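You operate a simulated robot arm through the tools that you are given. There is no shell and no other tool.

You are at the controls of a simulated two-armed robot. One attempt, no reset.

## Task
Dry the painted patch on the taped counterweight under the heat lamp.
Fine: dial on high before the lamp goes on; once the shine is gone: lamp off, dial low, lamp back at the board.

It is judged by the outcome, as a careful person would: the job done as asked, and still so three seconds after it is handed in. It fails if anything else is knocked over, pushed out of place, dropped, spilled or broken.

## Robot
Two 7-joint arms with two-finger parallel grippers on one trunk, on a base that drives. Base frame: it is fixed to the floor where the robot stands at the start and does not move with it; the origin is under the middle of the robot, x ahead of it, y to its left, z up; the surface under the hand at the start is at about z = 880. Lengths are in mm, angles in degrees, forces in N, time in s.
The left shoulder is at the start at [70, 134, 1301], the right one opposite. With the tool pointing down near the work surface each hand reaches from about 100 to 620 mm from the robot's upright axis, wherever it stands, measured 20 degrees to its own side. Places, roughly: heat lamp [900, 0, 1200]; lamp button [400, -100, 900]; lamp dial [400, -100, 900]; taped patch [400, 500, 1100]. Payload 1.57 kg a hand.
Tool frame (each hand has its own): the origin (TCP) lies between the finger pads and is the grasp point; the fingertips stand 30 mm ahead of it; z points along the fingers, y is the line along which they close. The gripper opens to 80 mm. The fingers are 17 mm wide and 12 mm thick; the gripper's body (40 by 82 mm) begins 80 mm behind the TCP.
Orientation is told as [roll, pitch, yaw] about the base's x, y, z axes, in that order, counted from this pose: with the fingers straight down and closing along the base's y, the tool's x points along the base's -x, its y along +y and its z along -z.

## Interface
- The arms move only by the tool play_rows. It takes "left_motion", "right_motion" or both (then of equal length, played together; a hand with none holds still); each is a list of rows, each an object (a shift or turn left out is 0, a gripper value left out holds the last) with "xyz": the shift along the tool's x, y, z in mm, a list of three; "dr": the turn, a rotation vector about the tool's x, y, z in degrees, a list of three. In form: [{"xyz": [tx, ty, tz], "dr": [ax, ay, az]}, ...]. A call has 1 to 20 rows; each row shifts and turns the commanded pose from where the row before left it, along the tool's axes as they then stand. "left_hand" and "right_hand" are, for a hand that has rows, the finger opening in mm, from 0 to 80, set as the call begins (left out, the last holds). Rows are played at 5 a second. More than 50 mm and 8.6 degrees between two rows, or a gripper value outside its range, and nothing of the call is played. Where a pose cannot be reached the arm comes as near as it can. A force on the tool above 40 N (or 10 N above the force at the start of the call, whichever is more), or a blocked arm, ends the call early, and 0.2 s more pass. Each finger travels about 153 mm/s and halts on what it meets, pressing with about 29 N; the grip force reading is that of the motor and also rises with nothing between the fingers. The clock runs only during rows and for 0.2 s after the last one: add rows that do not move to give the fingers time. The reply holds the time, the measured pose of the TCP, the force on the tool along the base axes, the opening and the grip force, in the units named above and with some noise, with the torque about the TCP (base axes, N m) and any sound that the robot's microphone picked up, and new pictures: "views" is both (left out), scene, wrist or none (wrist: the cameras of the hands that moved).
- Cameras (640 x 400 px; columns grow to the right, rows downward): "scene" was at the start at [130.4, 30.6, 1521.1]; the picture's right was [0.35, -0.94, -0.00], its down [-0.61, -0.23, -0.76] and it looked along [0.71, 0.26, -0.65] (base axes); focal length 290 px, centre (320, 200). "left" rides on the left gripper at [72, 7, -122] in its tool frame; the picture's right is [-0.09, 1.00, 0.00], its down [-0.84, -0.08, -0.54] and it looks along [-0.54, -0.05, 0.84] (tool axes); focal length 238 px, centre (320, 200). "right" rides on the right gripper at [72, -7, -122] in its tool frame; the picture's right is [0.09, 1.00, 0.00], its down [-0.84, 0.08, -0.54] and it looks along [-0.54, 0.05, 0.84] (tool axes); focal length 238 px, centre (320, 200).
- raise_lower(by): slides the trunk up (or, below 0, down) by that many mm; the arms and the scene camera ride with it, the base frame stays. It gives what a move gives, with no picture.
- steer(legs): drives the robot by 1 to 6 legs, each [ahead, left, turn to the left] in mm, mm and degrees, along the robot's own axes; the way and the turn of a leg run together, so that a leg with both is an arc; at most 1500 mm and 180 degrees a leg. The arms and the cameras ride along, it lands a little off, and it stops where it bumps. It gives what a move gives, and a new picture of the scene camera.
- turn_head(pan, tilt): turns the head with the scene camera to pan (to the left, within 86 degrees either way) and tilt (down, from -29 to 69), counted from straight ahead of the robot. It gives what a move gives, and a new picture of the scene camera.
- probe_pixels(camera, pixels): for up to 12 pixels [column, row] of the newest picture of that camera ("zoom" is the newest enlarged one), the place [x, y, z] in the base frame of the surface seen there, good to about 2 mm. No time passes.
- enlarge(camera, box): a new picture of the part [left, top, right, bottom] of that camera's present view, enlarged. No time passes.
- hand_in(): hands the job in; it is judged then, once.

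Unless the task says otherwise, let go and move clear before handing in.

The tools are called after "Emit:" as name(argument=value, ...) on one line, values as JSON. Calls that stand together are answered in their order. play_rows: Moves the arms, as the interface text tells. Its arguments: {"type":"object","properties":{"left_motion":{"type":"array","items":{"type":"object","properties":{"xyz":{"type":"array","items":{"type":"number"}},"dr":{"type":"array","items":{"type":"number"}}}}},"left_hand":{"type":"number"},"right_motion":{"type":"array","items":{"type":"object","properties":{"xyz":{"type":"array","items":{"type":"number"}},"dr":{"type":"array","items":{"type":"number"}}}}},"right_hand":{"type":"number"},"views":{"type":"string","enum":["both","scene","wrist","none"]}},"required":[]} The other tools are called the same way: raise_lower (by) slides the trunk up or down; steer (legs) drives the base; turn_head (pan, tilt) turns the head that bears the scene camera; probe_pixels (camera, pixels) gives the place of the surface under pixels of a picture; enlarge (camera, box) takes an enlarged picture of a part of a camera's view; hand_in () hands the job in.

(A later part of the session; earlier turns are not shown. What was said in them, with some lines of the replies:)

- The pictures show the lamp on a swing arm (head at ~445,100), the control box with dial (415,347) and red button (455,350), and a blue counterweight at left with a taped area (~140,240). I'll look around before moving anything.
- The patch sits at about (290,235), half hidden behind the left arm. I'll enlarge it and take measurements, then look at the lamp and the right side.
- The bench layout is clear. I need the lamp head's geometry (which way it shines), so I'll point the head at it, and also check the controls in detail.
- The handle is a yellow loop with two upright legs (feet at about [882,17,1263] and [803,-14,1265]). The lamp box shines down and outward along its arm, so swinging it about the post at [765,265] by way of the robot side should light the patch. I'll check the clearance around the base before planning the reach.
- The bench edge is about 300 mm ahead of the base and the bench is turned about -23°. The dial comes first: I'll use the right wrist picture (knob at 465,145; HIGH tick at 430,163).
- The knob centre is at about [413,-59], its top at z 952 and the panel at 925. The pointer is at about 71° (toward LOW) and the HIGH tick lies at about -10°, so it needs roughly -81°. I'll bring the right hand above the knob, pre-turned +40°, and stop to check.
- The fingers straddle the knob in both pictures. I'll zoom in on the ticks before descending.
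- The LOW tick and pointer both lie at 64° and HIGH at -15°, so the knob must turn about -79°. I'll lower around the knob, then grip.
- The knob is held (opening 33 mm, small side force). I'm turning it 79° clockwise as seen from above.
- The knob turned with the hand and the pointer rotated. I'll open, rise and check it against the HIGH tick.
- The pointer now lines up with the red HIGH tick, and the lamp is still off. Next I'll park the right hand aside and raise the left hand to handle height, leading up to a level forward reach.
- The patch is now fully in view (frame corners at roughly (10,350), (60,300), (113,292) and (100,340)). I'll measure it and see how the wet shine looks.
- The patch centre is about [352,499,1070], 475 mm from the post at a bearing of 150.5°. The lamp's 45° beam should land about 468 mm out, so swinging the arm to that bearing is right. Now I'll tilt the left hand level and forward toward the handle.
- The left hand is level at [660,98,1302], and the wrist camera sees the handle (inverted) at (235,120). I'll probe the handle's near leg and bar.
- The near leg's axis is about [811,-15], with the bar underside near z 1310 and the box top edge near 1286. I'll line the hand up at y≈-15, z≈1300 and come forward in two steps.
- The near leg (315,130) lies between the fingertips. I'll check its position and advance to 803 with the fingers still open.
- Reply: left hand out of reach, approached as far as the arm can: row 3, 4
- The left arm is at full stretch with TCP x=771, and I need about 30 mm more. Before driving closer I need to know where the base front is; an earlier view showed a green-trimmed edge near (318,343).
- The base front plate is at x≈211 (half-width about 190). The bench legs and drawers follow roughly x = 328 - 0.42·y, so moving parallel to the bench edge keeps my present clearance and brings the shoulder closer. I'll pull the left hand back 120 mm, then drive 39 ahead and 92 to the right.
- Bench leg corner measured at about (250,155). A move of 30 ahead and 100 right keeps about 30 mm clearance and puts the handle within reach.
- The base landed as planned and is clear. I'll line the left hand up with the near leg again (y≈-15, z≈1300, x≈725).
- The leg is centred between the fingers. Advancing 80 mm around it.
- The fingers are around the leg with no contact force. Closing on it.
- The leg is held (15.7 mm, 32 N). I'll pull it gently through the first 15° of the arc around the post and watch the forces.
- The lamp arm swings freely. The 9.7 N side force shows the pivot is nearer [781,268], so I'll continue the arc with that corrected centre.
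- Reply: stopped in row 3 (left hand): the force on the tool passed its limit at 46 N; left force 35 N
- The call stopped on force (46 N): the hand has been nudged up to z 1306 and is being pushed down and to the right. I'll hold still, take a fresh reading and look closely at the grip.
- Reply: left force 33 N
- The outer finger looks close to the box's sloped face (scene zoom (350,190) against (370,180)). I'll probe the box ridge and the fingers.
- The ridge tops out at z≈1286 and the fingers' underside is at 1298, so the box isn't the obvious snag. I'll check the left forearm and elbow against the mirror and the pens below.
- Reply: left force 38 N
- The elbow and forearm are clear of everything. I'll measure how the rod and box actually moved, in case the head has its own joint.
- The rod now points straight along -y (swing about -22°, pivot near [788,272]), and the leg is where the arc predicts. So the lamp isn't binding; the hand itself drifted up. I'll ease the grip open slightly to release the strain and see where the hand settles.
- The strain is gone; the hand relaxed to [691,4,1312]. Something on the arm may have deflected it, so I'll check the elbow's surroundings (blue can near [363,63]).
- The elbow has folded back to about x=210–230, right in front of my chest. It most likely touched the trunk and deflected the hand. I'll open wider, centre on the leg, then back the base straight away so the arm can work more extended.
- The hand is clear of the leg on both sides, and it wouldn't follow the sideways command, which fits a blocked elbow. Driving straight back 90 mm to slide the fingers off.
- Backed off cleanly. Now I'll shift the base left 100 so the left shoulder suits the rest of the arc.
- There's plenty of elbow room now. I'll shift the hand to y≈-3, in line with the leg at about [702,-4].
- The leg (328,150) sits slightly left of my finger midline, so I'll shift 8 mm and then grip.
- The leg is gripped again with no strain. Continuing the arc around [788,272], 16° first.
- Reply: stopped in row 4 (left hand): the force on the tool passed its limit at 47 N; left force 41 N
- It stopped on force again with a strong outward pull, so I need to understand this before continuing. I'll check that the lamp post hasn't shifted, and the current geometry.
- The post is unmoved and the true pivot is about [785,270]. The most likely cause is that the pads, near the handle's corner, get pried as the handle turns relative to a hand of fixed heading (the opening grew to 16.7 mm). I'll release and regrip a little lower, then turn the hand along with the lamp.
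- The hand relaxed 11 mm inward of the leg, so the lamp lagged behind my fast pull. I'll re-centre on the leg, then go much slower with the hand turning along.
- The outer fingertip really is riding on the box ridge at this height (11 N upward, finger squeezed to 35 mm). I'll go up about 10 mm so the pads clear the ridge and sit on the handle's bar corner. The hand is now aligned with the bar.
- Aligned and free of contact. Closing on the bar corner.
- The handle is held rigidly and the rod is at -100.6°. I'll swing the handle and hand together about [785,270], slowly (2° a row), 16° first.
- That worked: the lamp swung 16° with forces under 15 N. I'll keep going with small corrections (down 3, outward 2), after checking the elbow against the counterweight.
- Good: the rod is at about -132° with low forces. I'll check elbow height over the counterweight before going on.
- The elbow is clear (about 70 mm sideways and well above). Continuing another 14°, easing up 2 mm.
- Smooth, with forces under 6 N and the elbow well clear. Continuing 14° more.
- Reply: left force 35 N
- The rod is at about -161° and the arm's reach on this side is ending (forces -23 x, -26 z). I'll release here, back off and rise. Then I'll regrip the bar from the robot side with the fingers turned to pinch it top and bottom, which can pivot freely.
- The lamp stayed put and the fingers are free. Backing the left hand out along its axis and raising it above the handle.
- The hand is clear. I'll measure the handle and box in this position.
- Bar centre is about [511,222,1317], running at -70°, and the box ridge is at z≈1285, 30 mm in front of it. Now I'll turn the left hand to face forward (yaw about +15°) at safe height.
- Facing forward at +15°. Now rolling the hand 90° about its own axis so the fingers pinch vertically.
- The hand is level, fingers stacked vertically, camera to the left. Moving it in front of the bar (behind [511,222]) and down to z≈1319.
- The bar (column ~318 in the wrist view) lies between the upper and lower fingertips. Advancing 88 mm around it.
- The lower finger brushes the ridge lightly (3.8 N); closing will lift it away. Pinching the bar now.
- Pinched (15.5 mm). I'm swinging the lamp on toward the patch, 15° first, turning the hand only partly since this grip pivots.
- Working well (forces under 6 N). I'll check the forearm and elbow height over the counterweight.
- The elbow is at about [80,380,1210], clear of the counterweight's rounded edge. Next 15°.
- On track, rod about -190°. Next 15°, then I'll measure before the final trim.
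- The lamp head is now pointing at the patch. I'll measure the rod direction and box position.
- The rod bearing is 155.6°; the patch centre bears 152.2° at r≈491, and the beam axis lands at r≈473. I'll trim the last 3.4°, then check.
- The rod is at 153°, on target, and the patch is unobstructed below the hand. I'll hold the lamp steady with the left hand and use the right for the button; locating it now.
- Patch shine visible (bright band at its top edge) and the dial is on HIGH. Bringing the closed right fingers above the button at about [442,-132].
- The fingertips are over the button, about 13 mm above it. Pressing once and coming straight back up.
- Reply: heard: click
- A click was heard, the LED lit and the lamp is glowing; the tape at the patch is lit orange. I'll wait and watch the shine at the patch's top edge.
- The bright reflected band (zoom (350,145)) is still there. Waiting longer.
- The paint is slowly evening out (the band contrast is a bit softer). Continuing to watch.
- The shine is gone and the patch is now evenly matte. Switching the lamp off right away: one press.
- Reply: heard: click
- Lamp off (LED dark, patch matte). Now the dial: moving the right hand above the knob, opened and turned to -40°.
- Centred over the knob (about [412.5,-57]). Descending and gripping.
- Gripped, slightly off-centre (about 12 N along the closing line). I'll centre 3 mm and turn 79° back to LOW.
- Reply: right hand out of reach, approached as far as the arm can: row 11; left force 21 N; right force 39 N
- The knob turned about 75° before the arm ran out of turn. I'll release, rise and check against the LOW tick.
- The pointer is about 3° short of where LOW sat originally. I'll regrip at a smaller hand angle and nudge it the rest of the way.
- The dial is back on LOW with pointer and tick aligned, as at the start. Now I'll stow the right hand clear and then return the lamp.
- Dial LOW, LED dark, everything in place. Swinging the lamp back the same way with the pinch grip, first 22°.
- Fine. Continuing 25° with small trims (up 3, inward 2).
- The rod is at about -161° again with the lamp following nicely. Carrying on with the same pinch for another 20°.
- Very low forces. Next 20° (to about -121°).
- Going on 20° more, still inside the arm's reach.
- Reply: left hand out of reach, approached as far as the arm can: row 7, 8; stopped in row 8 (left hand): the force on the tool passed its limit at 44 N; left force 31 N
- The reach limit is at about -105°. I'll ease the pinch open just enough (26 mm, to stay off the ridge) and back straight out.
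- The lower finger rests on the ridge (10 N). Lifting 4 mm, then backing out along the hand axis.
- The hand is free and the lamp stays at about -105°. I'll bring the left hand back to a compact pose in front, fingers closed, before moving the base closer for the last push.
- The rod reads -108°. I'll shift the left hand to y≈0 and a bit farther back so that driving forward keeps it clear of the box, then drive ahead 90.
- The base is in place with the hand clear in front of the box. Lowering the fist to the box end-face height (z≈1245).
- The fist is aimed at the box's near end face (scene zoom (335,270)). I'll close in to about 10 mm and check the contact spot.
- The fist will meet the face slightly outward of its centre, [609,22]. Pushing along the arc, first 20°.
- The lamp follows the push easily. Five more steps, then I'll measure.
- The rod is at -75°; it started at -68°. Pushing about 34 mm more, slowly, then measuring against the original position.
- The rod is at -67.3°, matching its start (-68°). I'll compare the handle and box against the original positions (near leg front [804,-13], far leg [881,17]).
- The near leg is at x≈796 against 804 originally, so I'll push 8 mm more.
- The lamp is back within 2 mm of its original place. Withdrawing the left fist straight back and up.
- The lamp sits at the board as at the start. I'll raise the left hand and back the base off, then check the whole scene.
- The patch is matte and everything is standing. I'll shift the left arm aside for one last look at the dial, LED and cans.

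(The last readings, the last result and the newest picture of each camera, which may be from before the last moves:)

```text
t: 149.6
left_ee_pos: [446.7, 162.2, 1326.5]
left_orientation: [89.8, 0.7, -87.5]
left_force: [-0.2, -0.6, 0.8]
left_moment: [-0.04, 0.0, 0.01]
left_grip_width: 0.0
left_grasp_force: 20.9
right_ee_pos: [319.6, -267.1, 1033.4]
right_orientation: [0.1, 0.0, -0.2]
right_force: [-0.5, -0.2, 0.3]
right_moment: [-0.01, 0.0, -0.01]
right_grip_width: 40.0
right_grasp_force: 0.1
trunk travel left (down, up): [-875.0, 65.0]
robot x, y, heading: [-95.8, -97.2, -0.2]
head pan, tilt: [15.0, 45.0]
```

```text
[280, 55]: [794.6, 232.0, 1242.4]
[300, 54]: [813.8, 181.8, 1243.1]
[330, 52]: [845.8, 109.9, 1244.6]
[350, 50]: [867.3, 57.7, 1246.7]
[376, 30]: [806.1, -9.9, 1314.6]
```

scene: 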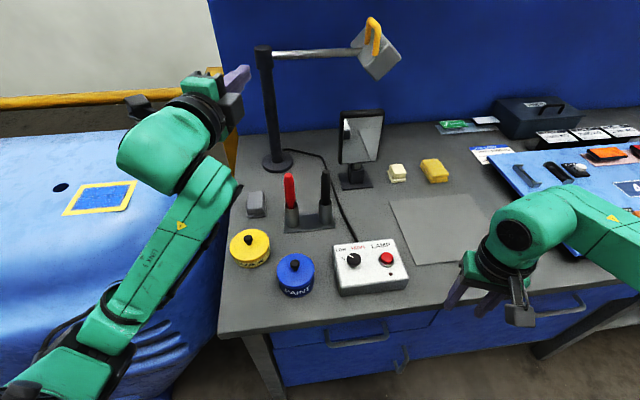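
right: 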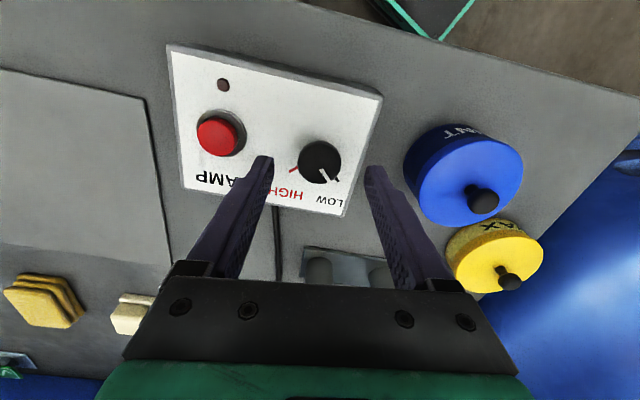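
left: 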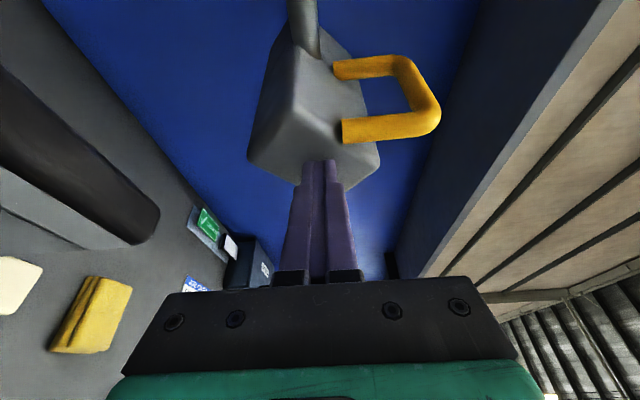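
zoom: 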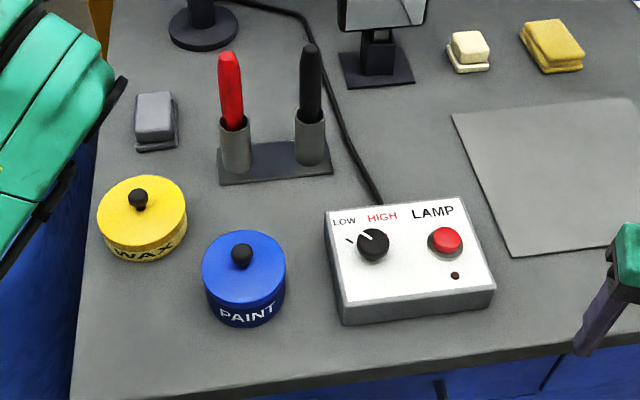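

Everything checks out: the patch is matte, the LED is dark and the dial points to LOW. The lamp rod is at -67.4° against about -68° at the start, the cans, pens and mirror are undisturbed, and both hands are clear. Handing in.

Emit:
hand_in()

```text
The job is handed in.
```

The painted patch on the counterweight is dry: its shine is gone, and I have handed the job in.

- **Order of steps:** I set the dial to HIGH first, swung the lamp over the patch, then switched it on. The lamp was on for about 21 seconds. The shine was already gone at a check about 5 seconds before I switched it off, so the patch got a few seconds more heat than it needed.
- **Afterwards:** The lamp is off with its light dark, the dial is back on LOW, and the lamp is back at the board within about 2 mm of where it started.
- **Surroundings:** The cans, pens, mirror and lamp post all look undisturbed in the last pictures, and both hands are clear.
- **Contact with the lamp:** While swinging the lamp out, my fingers pressed against its housing and handle hard enough to stop the arm twice (about 46 N each time). A third, similar stop came on the way back, when the arm ran out of reach. I saw no damage and the post did not shift.
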